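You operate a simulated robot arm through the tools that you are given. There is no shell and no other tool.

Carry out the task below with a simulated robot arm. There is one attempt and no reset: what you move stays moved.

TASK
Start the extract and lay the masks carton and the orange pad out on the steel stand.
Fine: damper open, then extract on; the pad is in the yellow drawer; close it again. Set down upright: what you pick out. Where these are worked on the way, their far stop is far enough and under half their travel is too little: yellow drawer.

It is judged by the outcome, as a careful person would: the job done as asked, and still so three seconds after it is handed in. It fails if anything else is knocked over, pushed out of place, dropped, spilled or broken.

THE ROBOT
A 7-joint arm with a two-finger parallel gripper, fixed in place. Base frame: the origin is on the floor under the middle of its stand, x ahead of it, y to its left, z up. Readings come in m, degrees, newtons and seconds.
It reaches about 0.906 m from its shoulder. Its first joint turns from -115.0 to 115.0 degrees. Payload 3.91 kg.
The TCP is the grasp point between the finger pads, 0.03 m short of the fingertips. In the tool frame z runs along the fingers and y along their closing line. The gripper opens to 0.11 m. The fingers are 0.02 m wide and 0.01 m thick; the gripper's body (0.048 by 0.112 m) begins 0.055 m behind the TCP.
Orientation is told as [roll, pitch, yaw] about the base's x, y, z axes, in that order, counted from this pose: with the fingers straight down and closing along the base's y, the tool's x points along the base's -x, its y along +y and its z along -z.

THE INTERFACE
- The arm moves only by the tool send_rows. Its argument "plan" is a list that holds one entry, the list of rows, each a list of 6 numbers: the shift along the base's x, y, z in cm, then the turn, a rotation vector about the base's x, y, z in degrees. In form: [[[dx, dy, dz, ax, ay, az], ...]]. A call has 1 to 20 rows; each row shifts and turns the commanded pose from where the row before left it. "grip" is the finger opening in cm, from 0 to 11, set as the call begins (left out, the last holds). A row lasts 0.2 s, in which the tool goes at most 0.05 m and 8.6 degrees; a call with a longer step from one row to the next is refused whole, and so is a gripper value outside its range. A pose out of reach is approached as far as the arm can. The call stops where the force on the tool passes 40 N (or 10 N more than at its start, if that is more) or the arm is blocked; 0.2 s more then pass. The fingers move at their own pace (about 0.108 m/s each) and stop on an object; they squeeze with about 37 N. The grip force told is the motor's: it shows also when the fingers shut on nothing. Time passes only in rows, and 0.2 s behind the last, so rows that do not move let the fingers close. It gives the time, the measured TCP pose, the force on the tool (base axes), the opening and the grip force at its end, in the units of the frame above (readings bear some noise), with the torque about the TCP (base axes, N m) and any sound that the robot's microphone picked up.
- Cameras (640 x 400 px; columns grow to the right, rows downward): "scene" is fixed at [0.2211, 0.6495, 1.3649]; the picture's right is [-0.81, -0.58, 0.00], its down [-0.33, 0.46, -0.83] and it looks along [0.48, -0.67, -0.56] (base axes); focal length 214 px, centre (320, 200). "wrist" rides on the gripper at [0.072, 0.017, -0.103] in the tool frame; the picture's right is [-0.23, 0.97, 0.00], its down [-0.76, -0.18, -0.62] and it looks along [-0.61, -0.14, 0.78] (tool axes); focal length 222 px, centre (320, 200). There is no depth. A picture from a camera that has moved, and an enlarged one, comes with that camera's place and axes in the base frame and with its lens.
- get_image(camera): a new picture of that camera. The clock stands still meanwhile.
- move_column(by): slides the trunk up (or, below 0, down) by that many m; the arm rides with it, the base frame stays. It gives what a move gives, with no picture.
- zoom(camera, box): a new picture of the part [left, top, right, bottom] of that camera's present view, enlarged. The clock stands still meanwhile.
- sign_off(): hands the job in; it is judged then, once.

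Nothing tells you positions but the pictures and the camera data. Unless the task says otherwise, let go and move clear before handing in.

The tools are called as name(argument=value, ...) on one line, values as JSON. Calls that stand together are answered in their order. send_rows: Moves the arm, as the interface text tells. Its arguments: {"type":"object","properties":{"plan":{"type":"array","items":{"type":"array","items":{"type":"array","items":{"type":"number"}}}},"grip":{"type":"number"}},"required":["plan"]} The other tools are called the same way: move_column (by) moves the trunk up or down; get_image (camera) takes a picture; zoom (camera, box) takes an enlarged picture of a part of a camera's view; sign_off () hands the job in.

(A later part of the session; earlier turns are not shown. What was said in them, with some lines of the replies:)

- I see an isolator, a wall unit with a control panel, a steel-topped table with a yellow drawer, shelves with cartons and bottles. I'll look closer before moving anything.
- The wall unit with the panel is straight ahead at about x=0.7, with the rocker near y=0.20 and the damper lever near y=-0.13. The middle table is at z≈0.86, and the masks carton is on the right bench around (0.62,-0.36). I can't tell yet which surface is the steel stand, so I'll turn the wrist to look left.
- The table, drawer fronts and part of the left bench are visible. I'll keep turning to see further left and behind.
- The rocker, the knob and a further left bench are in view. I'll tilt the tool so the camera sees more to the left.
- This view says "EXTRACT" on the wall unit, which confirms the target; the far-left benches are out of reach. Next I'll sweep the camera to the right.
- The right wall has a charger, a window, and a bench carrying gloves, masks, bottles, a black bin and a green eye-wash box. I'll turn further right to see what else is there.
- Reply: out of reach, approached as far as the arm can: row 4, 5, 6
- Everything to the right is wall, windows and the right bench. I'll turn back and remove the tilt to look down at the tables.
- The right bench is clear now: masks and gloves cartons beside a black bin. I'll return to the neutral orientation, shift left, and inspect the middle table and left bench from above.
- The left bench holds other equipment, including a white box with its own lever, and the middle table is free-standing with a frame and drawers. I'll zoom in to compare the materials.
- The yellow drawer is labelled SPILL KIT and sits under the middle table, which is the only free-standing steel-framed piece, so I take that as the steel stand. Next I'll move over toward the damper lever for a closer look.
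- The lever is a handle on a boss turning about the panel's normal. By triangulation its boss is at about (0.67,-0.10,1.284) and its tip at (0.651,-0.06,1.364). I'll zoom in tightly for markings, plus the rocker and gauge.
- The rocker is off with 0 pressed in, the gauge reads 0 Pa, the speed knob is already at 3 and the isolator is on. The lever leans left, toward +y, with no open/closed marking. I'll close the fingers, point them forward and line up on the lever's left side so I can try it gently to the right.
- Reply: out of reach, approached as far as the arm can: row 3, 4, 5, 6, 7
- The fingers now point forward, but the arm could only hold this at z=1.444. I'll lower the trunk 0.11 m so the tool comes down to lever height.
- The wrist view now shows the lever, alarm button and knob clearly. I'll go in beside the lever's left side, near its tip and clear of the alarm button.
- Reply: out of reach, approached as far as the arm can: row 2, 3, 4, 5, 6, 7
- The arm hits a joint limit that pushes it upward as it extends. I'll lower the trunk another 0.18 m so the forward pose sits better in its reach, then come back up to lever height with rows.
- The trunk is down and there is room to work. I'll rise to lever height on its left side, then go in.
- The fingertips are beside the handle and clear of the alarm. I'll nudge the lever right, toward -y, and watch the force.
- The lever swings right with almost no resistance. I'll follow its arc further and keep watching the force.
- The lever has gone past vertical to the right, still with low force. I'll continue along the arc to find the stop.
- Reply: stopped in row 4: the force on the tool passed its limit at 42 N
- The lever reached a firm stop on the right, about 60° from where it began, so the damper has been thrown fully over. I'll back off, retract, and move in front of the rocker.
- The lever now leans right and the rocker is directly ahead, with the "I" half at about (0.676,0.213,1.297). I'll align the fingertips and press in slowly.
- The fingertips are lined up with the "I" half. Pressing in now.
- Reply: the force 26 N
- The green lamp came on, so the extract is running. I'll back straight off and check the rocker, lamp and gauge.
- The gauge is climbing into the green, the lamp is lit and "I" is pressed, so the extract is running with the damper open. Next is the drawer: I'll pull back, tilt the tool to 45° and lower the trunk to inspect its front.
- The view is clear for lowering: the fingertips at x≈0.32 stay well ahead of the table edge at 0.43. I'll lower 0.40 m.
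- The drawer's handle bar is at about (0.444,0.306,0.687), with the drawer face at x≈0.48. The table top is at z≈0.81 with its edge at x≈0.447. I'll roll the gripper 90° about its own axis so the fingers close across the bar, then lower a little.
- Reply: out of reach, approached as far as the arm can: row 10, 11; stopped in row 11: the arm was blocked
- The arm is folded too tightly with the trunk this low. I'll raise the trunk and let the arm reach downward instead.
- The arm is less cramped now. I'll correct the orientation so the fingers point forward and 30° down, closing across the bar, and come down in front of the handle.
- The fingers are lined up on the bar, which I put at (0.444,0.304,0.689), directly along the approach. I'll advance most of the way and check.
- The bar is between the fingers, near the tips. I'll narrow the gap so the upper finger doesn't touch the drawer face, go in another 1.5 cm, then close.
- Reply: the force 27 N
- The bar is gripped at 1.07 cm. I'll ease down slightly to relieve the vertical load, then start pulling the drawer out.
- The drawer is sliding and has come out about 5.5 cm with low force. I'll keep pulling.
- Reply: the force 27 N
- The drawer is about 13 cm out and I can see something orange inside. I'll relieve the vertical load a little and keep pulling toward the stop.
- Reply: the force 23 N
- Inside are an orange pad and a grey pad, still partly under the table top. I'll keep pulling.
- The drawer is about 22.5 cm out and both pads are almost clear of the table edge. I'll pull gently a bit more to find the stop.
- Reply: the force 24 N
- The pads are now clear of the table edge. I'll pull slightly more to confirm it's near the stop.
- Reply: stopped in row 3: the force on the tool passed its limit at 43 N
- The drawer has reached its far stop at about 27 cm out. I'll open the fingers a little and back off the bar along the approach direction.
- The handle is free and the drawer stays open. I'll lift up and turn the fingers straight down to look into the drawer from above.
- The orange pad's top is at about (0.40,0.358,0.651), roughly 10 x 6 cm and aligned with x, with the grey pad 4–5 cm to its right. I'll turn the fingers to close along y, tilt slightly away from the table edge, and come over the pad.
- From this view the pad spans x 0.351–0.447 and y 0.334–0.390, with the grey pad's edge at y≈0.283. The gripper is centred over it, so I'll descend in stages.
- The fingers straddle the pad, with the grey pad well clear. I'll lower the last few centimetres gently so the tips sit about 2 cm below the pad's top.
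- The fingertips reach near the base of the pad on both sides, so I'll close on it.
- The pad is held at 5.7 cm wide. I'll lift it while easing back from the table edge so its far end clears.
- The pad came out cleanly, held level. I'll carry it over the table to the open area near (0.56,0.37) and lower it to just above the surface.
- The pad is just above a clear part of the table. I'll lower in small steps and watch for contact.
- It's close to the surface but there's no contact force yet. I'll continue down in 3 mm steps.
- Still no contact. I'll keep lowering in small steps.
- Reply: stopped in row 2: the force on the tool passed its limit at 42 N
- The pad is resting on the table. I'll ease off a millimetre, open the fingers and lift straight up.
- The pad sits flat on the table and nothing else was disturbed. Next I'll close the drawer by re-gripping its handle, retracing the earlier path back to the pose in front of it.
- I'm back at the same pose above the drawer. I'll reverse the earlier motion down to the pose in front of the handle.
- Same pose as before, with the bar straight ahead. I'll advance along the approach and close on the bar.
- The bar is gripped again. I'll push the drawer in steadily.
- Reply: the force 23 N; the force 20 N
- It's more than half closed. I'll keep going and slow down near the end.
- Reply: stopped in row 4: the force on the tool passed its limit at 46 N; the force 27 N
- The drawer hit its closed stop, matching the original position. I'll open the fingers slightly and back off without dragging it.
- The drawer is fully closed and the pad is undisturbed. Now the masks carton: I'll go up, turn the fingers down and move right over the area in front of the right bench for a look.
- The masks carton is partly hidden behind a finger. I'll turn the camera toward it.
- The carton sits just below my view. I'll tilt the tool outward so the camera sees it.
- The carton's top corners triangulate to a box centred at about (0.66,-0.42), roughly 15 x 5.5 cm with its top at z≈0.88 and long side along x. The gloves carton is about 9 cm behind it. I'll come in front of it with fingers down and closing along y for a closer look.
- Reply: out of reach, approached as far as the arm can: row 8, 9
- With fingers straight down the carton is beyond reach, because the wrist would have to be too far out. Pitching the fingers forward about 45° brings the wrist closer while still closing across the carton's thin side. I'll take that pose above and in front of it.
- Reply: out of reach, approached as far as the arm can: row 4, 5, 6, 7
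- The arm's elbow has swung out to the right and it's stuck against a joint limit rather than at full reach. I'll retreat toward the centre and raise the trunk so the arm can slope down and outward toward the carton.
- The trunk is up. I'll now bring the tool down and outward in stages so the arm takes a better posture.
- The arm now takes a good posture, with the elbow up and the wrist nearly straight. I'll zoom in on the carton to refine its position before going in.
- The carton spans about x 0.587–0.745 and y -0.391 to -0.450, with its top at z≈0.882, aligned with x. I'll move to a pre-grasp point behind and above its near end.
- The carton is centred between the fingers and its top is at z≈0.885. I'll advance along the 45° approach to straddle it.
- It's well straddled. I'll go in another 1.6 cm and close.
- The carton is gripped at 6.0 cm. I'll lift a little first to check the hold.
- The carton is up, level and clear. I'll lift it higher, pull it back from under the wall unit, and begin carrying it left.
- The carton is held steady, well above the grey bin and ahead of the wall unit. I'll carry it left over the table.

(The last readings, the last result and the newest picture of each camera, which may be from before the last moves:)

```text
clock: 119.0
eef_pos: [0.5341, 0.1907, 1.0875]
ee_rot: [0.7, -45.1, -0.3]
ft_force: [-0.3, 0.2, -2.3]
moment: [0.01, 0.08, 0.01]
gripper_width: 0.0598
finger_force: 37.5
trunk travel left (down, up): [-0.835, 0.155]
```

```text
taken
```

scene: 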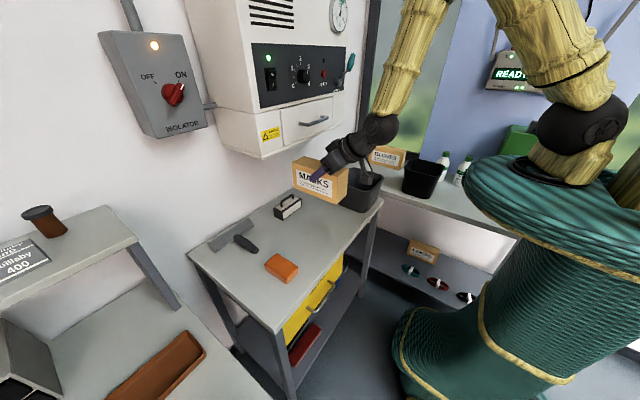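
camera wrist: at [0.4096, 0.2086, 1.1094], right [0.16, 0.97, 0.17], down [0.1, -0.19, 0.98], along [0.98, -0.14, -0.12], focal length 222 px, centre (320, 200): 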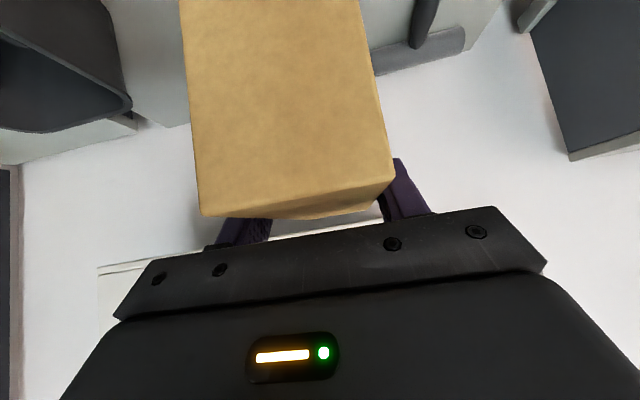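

The carton is above a clear stretch between the pad and the bin. I'll lower it to just above the surface.

send_rows(plan=[[[0, 0, -4, 0, 0, 0], [0, 0, -4, 0, 0, 0], [0, 0, -4, 0, 0, 0], [0, 0, -3, 0, 0, 0], [0, 0, -2, 0, 0, 0]]])

get_image(camera="scene")

zoom(camera="scene", box=[230, 160, 390, 290])

```text
clock: 120.2
eef_pos: [0.5357, 0.1932, 0.9185]
ee_rot: [0.7, -45.0, -0.4]
ft_force: [0.4, -1.2, -2.0]
moment: [0.01, 0.03, 0.01]
gripper_width: 0.0597
finger_force: 36.4
trunk travel left (down, up): [-0.835, 0.155]
```

```text
taken
```

scene: 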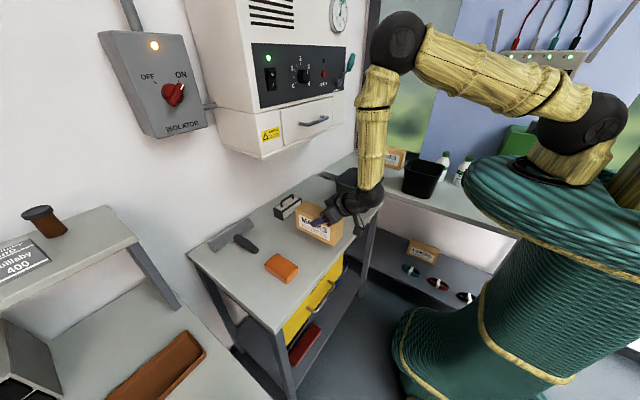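

```text
3.08 times, centred on (310, 225) of scene
camera zoom: at [0.2211, 0.6495, 1.3649], right [-0.81, -0.58, 0.0], down [-0.33, 0.46, -0.83], along [0.48, -0.67, -0.56], focal length 660 px, centre (351, 123)
```

zoom: 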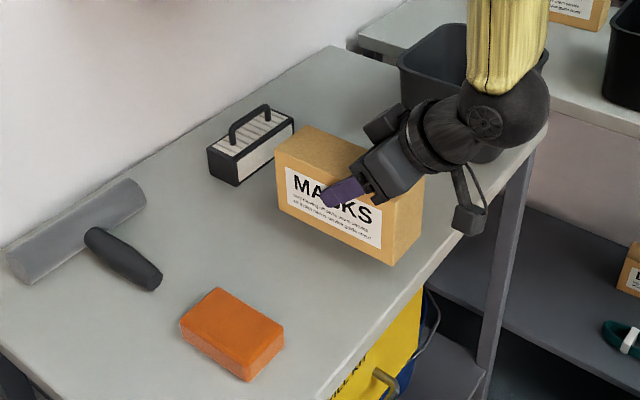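

The carton is level above clear table. I'll lower in small steps to contact.

send_rows(plan=[[[0, 0, -1.0, 0, 0, 0], [0, 0, -0.8, 0, 0, 0], [0, 0, -0.5, 0, 0, 0]]])

send_rows(plan=[[[0, 0, -0.3, 0, 0, 0], [0, 0, -0.3, 0, 0, 0]]])

zoom(camera="scene", box=[270, 180, 370, 260])

```text
clock: 121.0
eef_pos: [0.5356, 0.1918, 0.8959]
ee_rot: [0.7, -45.1, -0.2]
ft_force: [-0.1, -0.6, -2.3]
moment: [0.01, 0.04, -0.05]
gripper_width: 0.0601
finger_force: 37.2
trunk travel left (down, up): [-0.835, 0.155]
```

```text
clock: 121.6
eef_pos: [0.5335, 0.1931, 0.8895]
ee_rot: [0.7, -45.0, -0.1]
ft_force: [0.1, -0.2, -2.4]
moment: [-0.01, 0.02, 0.02]
gripper_width: 0.0597
finger_force: 37.3
trunk travel left (down, up): [-0.835, 0.155]
```

```text
5.00 times, centred on (320, 220) of scene
camera zoom: at [0.2211, 0.6495, 1.3649], right [-0.81, -0.58, 0.0], down [-0.33, 0.46, -0.83], along [0.48, -0.67, -0.56], focal length 1072 px, centre (320, 100)
```

zoom: 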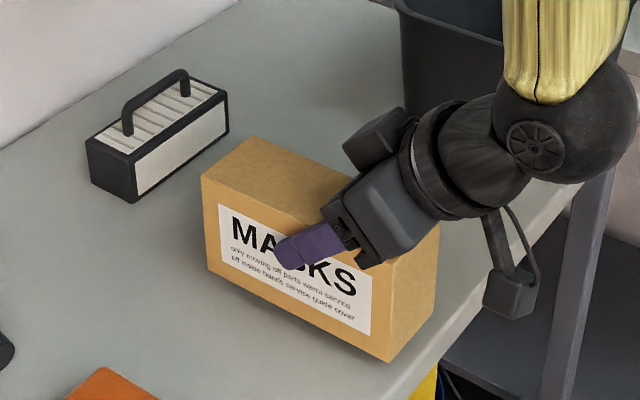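

Not in contact yet. I'll continue in 2–3 mm steps.

send_rows(plan=[[[0, 0, -0.3, 0, 0, 0], [0, 0, -0.2, 0, 0, 0]]])

send_rows(plan=[[[0, 0, -0.2, 0, 0, 0], [0, 0, 0, 0, 0, 0]]])

```text
clock: 122.2
eef_pos: [0.5341, 0.1908, 0.8846]
ee_rot: [0.6, -45.1, -0.3]
ft_force: [0.3, -0.2, -1.6]
moment: [-0.01, 0.03, -0.03]
gripper_width: 0.0597
finger_force: 37.3
trunk travel left (down, up): [-0.835, 0.155]
```

```text
clock: 122.8
eef_pos: [0.5354, 0.1914, 0.8833]
ee_rot: [0.7, -45.0, -0.4]
ft_force: [0.2, 0.2, -2.3]
moment: [-0.01, 0.01, 0.01]
gripper_width: 0.0599
finger_force: 36.7
trunk travel left (down, up): [-0.835, 0.155]
```

send_rows(plan=[[[0, 0, -0.2, 0, 0, 0], [0, 0, -0.1, 0, 0, 0]]])

send_rows(plan=[[[0, 0, -0.2, 0, 0, 0], [0, 0, 0, 0, 0, 0]]])

zoom(camera="scene", box=[270, 180, 370, 260])

```text
clock: 123.4
eef_pos: [0.5335, 0.192, 0.8792]
ee_rot: [0.7, -45.1, -0.3]
ft_force: [-0.7, 0.3, -1.8]
moment: [-0.01, 0.03, 0.0]
gripper_width: 0.0598
finger_force: 37.3
trunk travel left (down, up): [-0.835, 0.155]
```

```text
clock: 124.0
eef_pos: [0.5337, 0.1914, 0.878]
ee_rot: [0.6, -45.2, -0.3]
ft_force: [0.7, -0.3, 3.3]
moment: [-0.16, -0.12, -0.08]
gripper_width: 0.0599
finger_force: 37.0
trunk travel left (down, up): [-0.835, 0.155]
```

```text
5.00 times, centred on (320, 220) of scene
camera zoom: at [0.2211, 0.6495, 1.3649], right [-0.81, -0.58, 0.0], down [-0.33, 0.46, -0.83], along [0.48, -0.67, -0.56], focal length 1072 px, centre (320, 100)
```

zoom: 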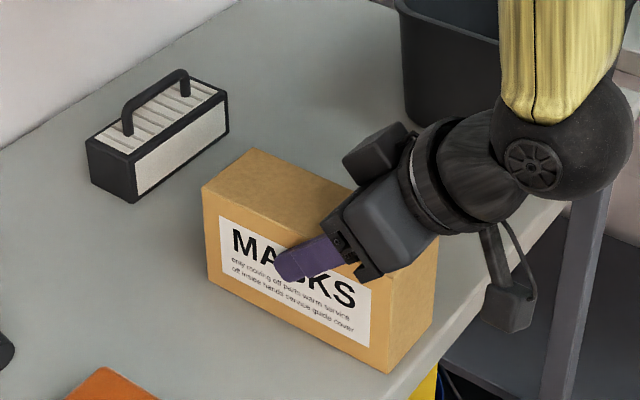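

The force turned positive, so the carton is resting on the table. I'll open the fingers and back out along the approach direction.

send_rows(plan=[[[0, 0, -0.05, 0, 0, 0], [0, 0, 0, 0, 0, 0], [0, 0, 0, 0, 0, 0], [0, 0, 0, 0, 0, 0]]], grip=9)

get_image(camera="wrist")

zoom(camera="scene", box=[270, 180, 370, 260])

```text
clock: 125.0
eef_pos: [0.5345, 0.1913, 0.8762]
ee_rot: [0.7, -45.1, -0.3]
ft_force: [-0.2, 0.2, -0.5]
moment: [-0.03, 0.03, 0.03]
gripper_width: 0.0898
finger_force: 0.2
trunk travel left (down, up): [-0.835, 0.155]
```

```text
taken
camera wrist: at [0.4096, 0.2084, 0.8985], right [0.16, 0.97, 0.17], down [0.1, -0.19, 0.98], along [0.98, -0.14, -0.12], focal length 222 px, centre (320, 200)
```

wrist: 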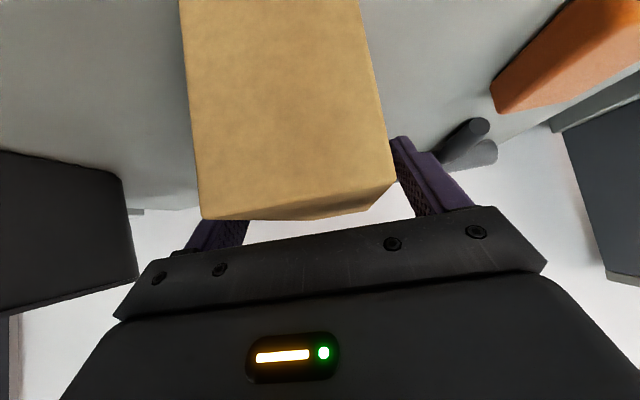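

```text
5.00 times, centred on (320, 220) of scene
camera zoom: at [0.2211, 0.6495, 1.3649], right [-0.81, -0.58, 0.0], down [-0.33, 0.46, -0.83], along [0.48, -0.67, -0.56], focal length 1072 px, centre (320, 100)
```

zoom: 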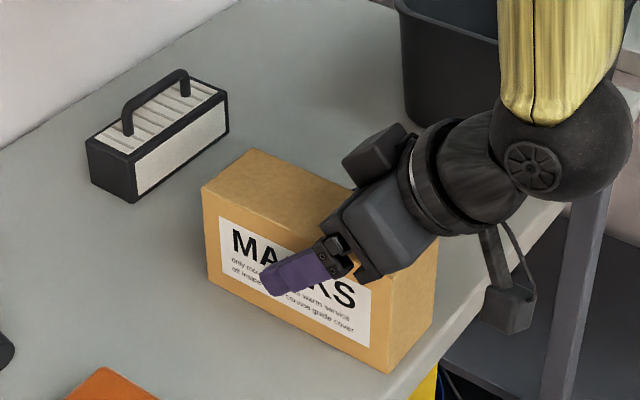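

The fingers are off both faces and the carton stands on its own. I'll back out up the approach line, then rise clear.

send_rows(plan=[[[-1.2, 0, 1.2, 0, 0, 0], [-1.8, 0, 1.8, 0, 0, 0], [-1.8, 0, 1.8, 0, 0, 0], [-1.8, 0, 1.8, 0, 0, 0], [-1.8, 0, 1.8, 0, 0, 0], [-1.8, 0, 1.8, 0, 0, 0], [-1.8, 0, 3, 0, 0, 0], [0, 0, 4, 0, 0, 0], [0, 0, 4, 0, 0, 0]]])

get_image(camera="wrist")

get_image(camera="scene")

```text
clock: 127.0
eef_pos: [0.4126, 0.1925, 1.0885]
ee_rot: [0.8, -45.1, -0.3]
ft_force: [-0.8, -0.2, 0.3]
moment: [0.04, -0.01, -0.01]
gripper_width: 0.0903
finger_force: 0.2
trunk travel left (down, up): [-0.835, 0.155]
```

```text
taken
camera wrist: at [0.2885, 0.208, 1.1098], right [0.16, 0.97, 0.17], down [0.1, -0.19, 0.98], along [0.98, -0.14, -0.12], focal length 222 px, centre (320, 200)
```

wrist: 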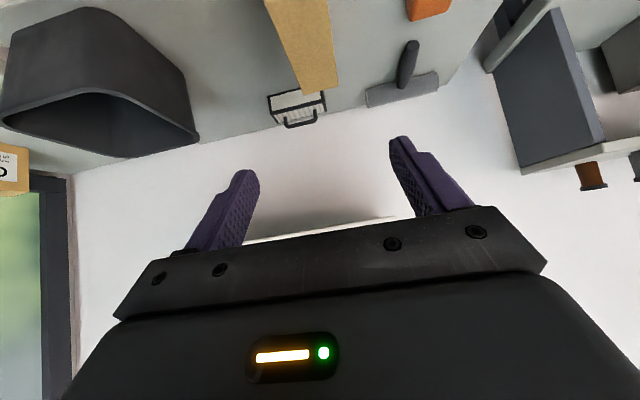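

```text
taken
```

scene: 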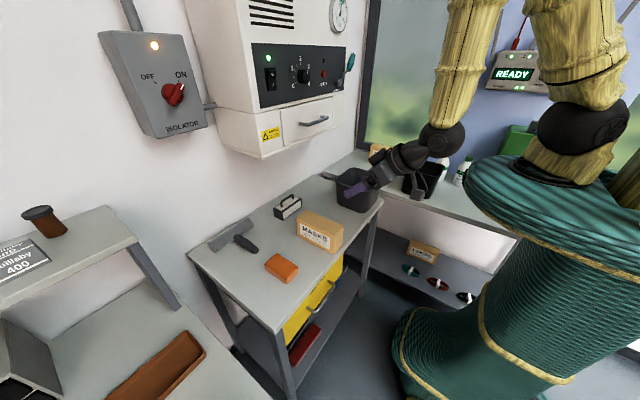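

Both items now stand on the table and the arm is clear. Before handing in I'll check the panel, gauge, drawer and the rest of the scene.

zoom(camera="scene", box=[240, 0, 370, 110])

zoom(camera="scene", box=[200, 180, 400, 380])

zoom(camera="scene", box=[320, 0, 370, 40])

```text
3.64 times, centred on (305, 55) of scene
camera zoom: at [0.2211, 0.6495, 1.3649], right [-0.81, -0.58, 0.0], down [-0.33, 0.46, -0.83], along [0.48, -0.67, -0.56], focal length 780 px, centre (374, 727)
```

zoom: 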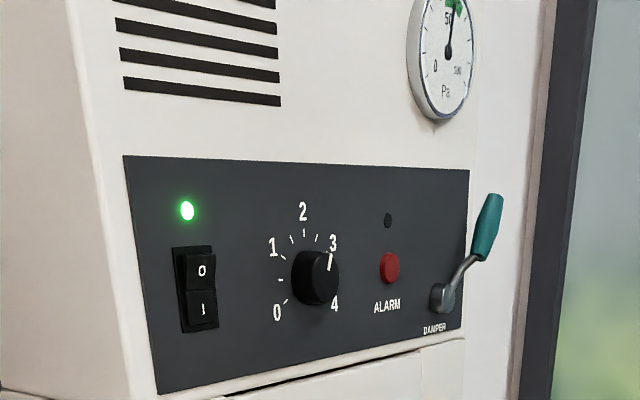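

```text
2.00 times, centred on (300, 280) of scene
camera zoom: at [0.2211, 0.6495, 1.3649], right [-0.81, -0.58, 0.0], down [-0.33, 0.46, -0.83], along [0.48, -0.67, -0.56], focal length 429 px, centre (360, 40)
```

zoom: 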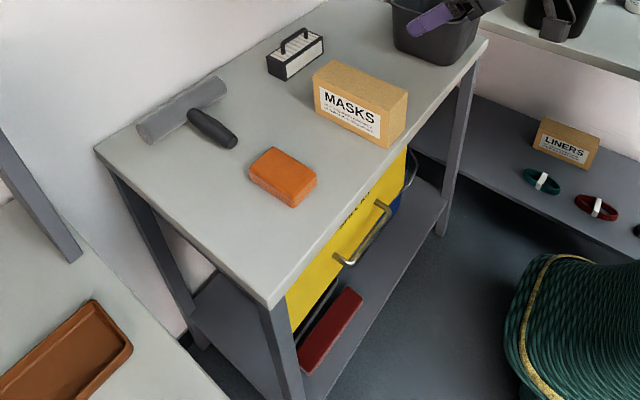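

```text
10.00 times, centred on (345, 20) of scene
camera zoom: at [0.2211, 0.6495, 1.3649], right [-0.81, -0.58, 0.0], down [-0.33, 0.46, -0.83], along [0.48, -0.67, -0.56], focal length 2145 px, centre (70, 2000)
```

zoom: 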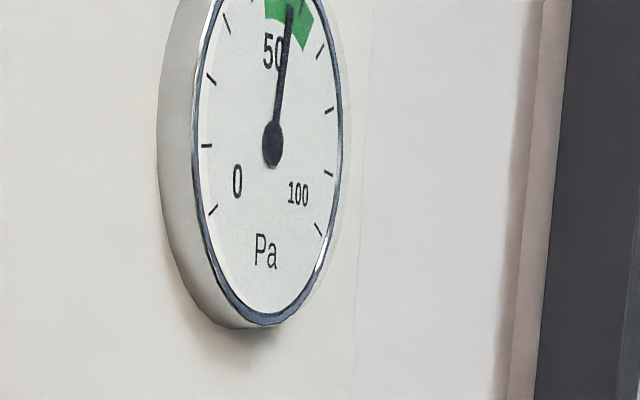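

The extract is on with the gauge in the green. The damper is over, the drawer is shut, and the pad and masks carton sit upright on the stand, with everything else where it was. I'll move the arm a little further clear and wait a moment before handing in.

send_rows(plan=[[[-2, 0, 2, 0, 0, 0], [-2, 0, 2, 0, 0, 0], [-2, 0, 2, 0, 0, 0], [0, 0, 0, 0, 0, 0], [0, 0, 0, 0, 0, 0], [0, 0, 0, 0, 0, 0]]])

get_image(camera="scene")

```text
clock: 128.4
eef_pos: [0.3813, 0.2191, 1.1533]
ee_rot: [0.6, -45.0, -0.3]
ft_force: [-0.2, -0.1, -0.8]
moment: [-0.03, -0.02, 0.01]
gripper_width: 0.0899
finger_force: 0.1
out of reach, approached as far as the arm can: row 1, 2, 3
trunk travel left (down, up): [-0.835, 0.155]
```

```text
taken
```

scene: 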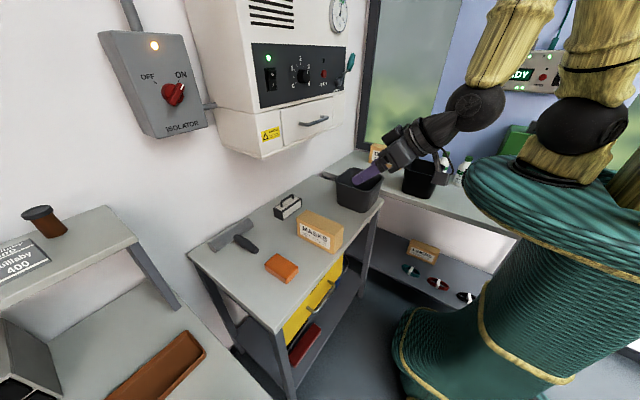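

Everything is as asked and stable: the extract is running, the drawer is closed, both items are upright on the stand, and the arm is clear. Handing in.

sign_off()

```text
The job is handed in.
```

The extract is running, and the masks carton and orange pad are laid out upright on the stand.

- **Extract:** I swung the damper lever over to its far stop, then pressed the rocker to "I". The green lamp is lit and the gauge settled in its green band. The lever has no open/closed marking, so I take it as open from that reading.
- **Pad:** I pulled the yellow drawer out to its far stop, took out the orange pad, and pushed the drawer back to its closed stop. The grey pad is still inside.
- **Masks carton:** I moved it from the right-hand bench to the stand, about 15 cm from the pad. The gloves carton beside it wasn't touched.

Nothing in the room is labelled "steel stand". I took it to be the free-standing, steel-framed table with the yellow drawer, under the extract unit. If you meant another surface, the two items are in the wrong place.

I saw nothing else knocked or moved, and the arm was clear of everything when I handed in.
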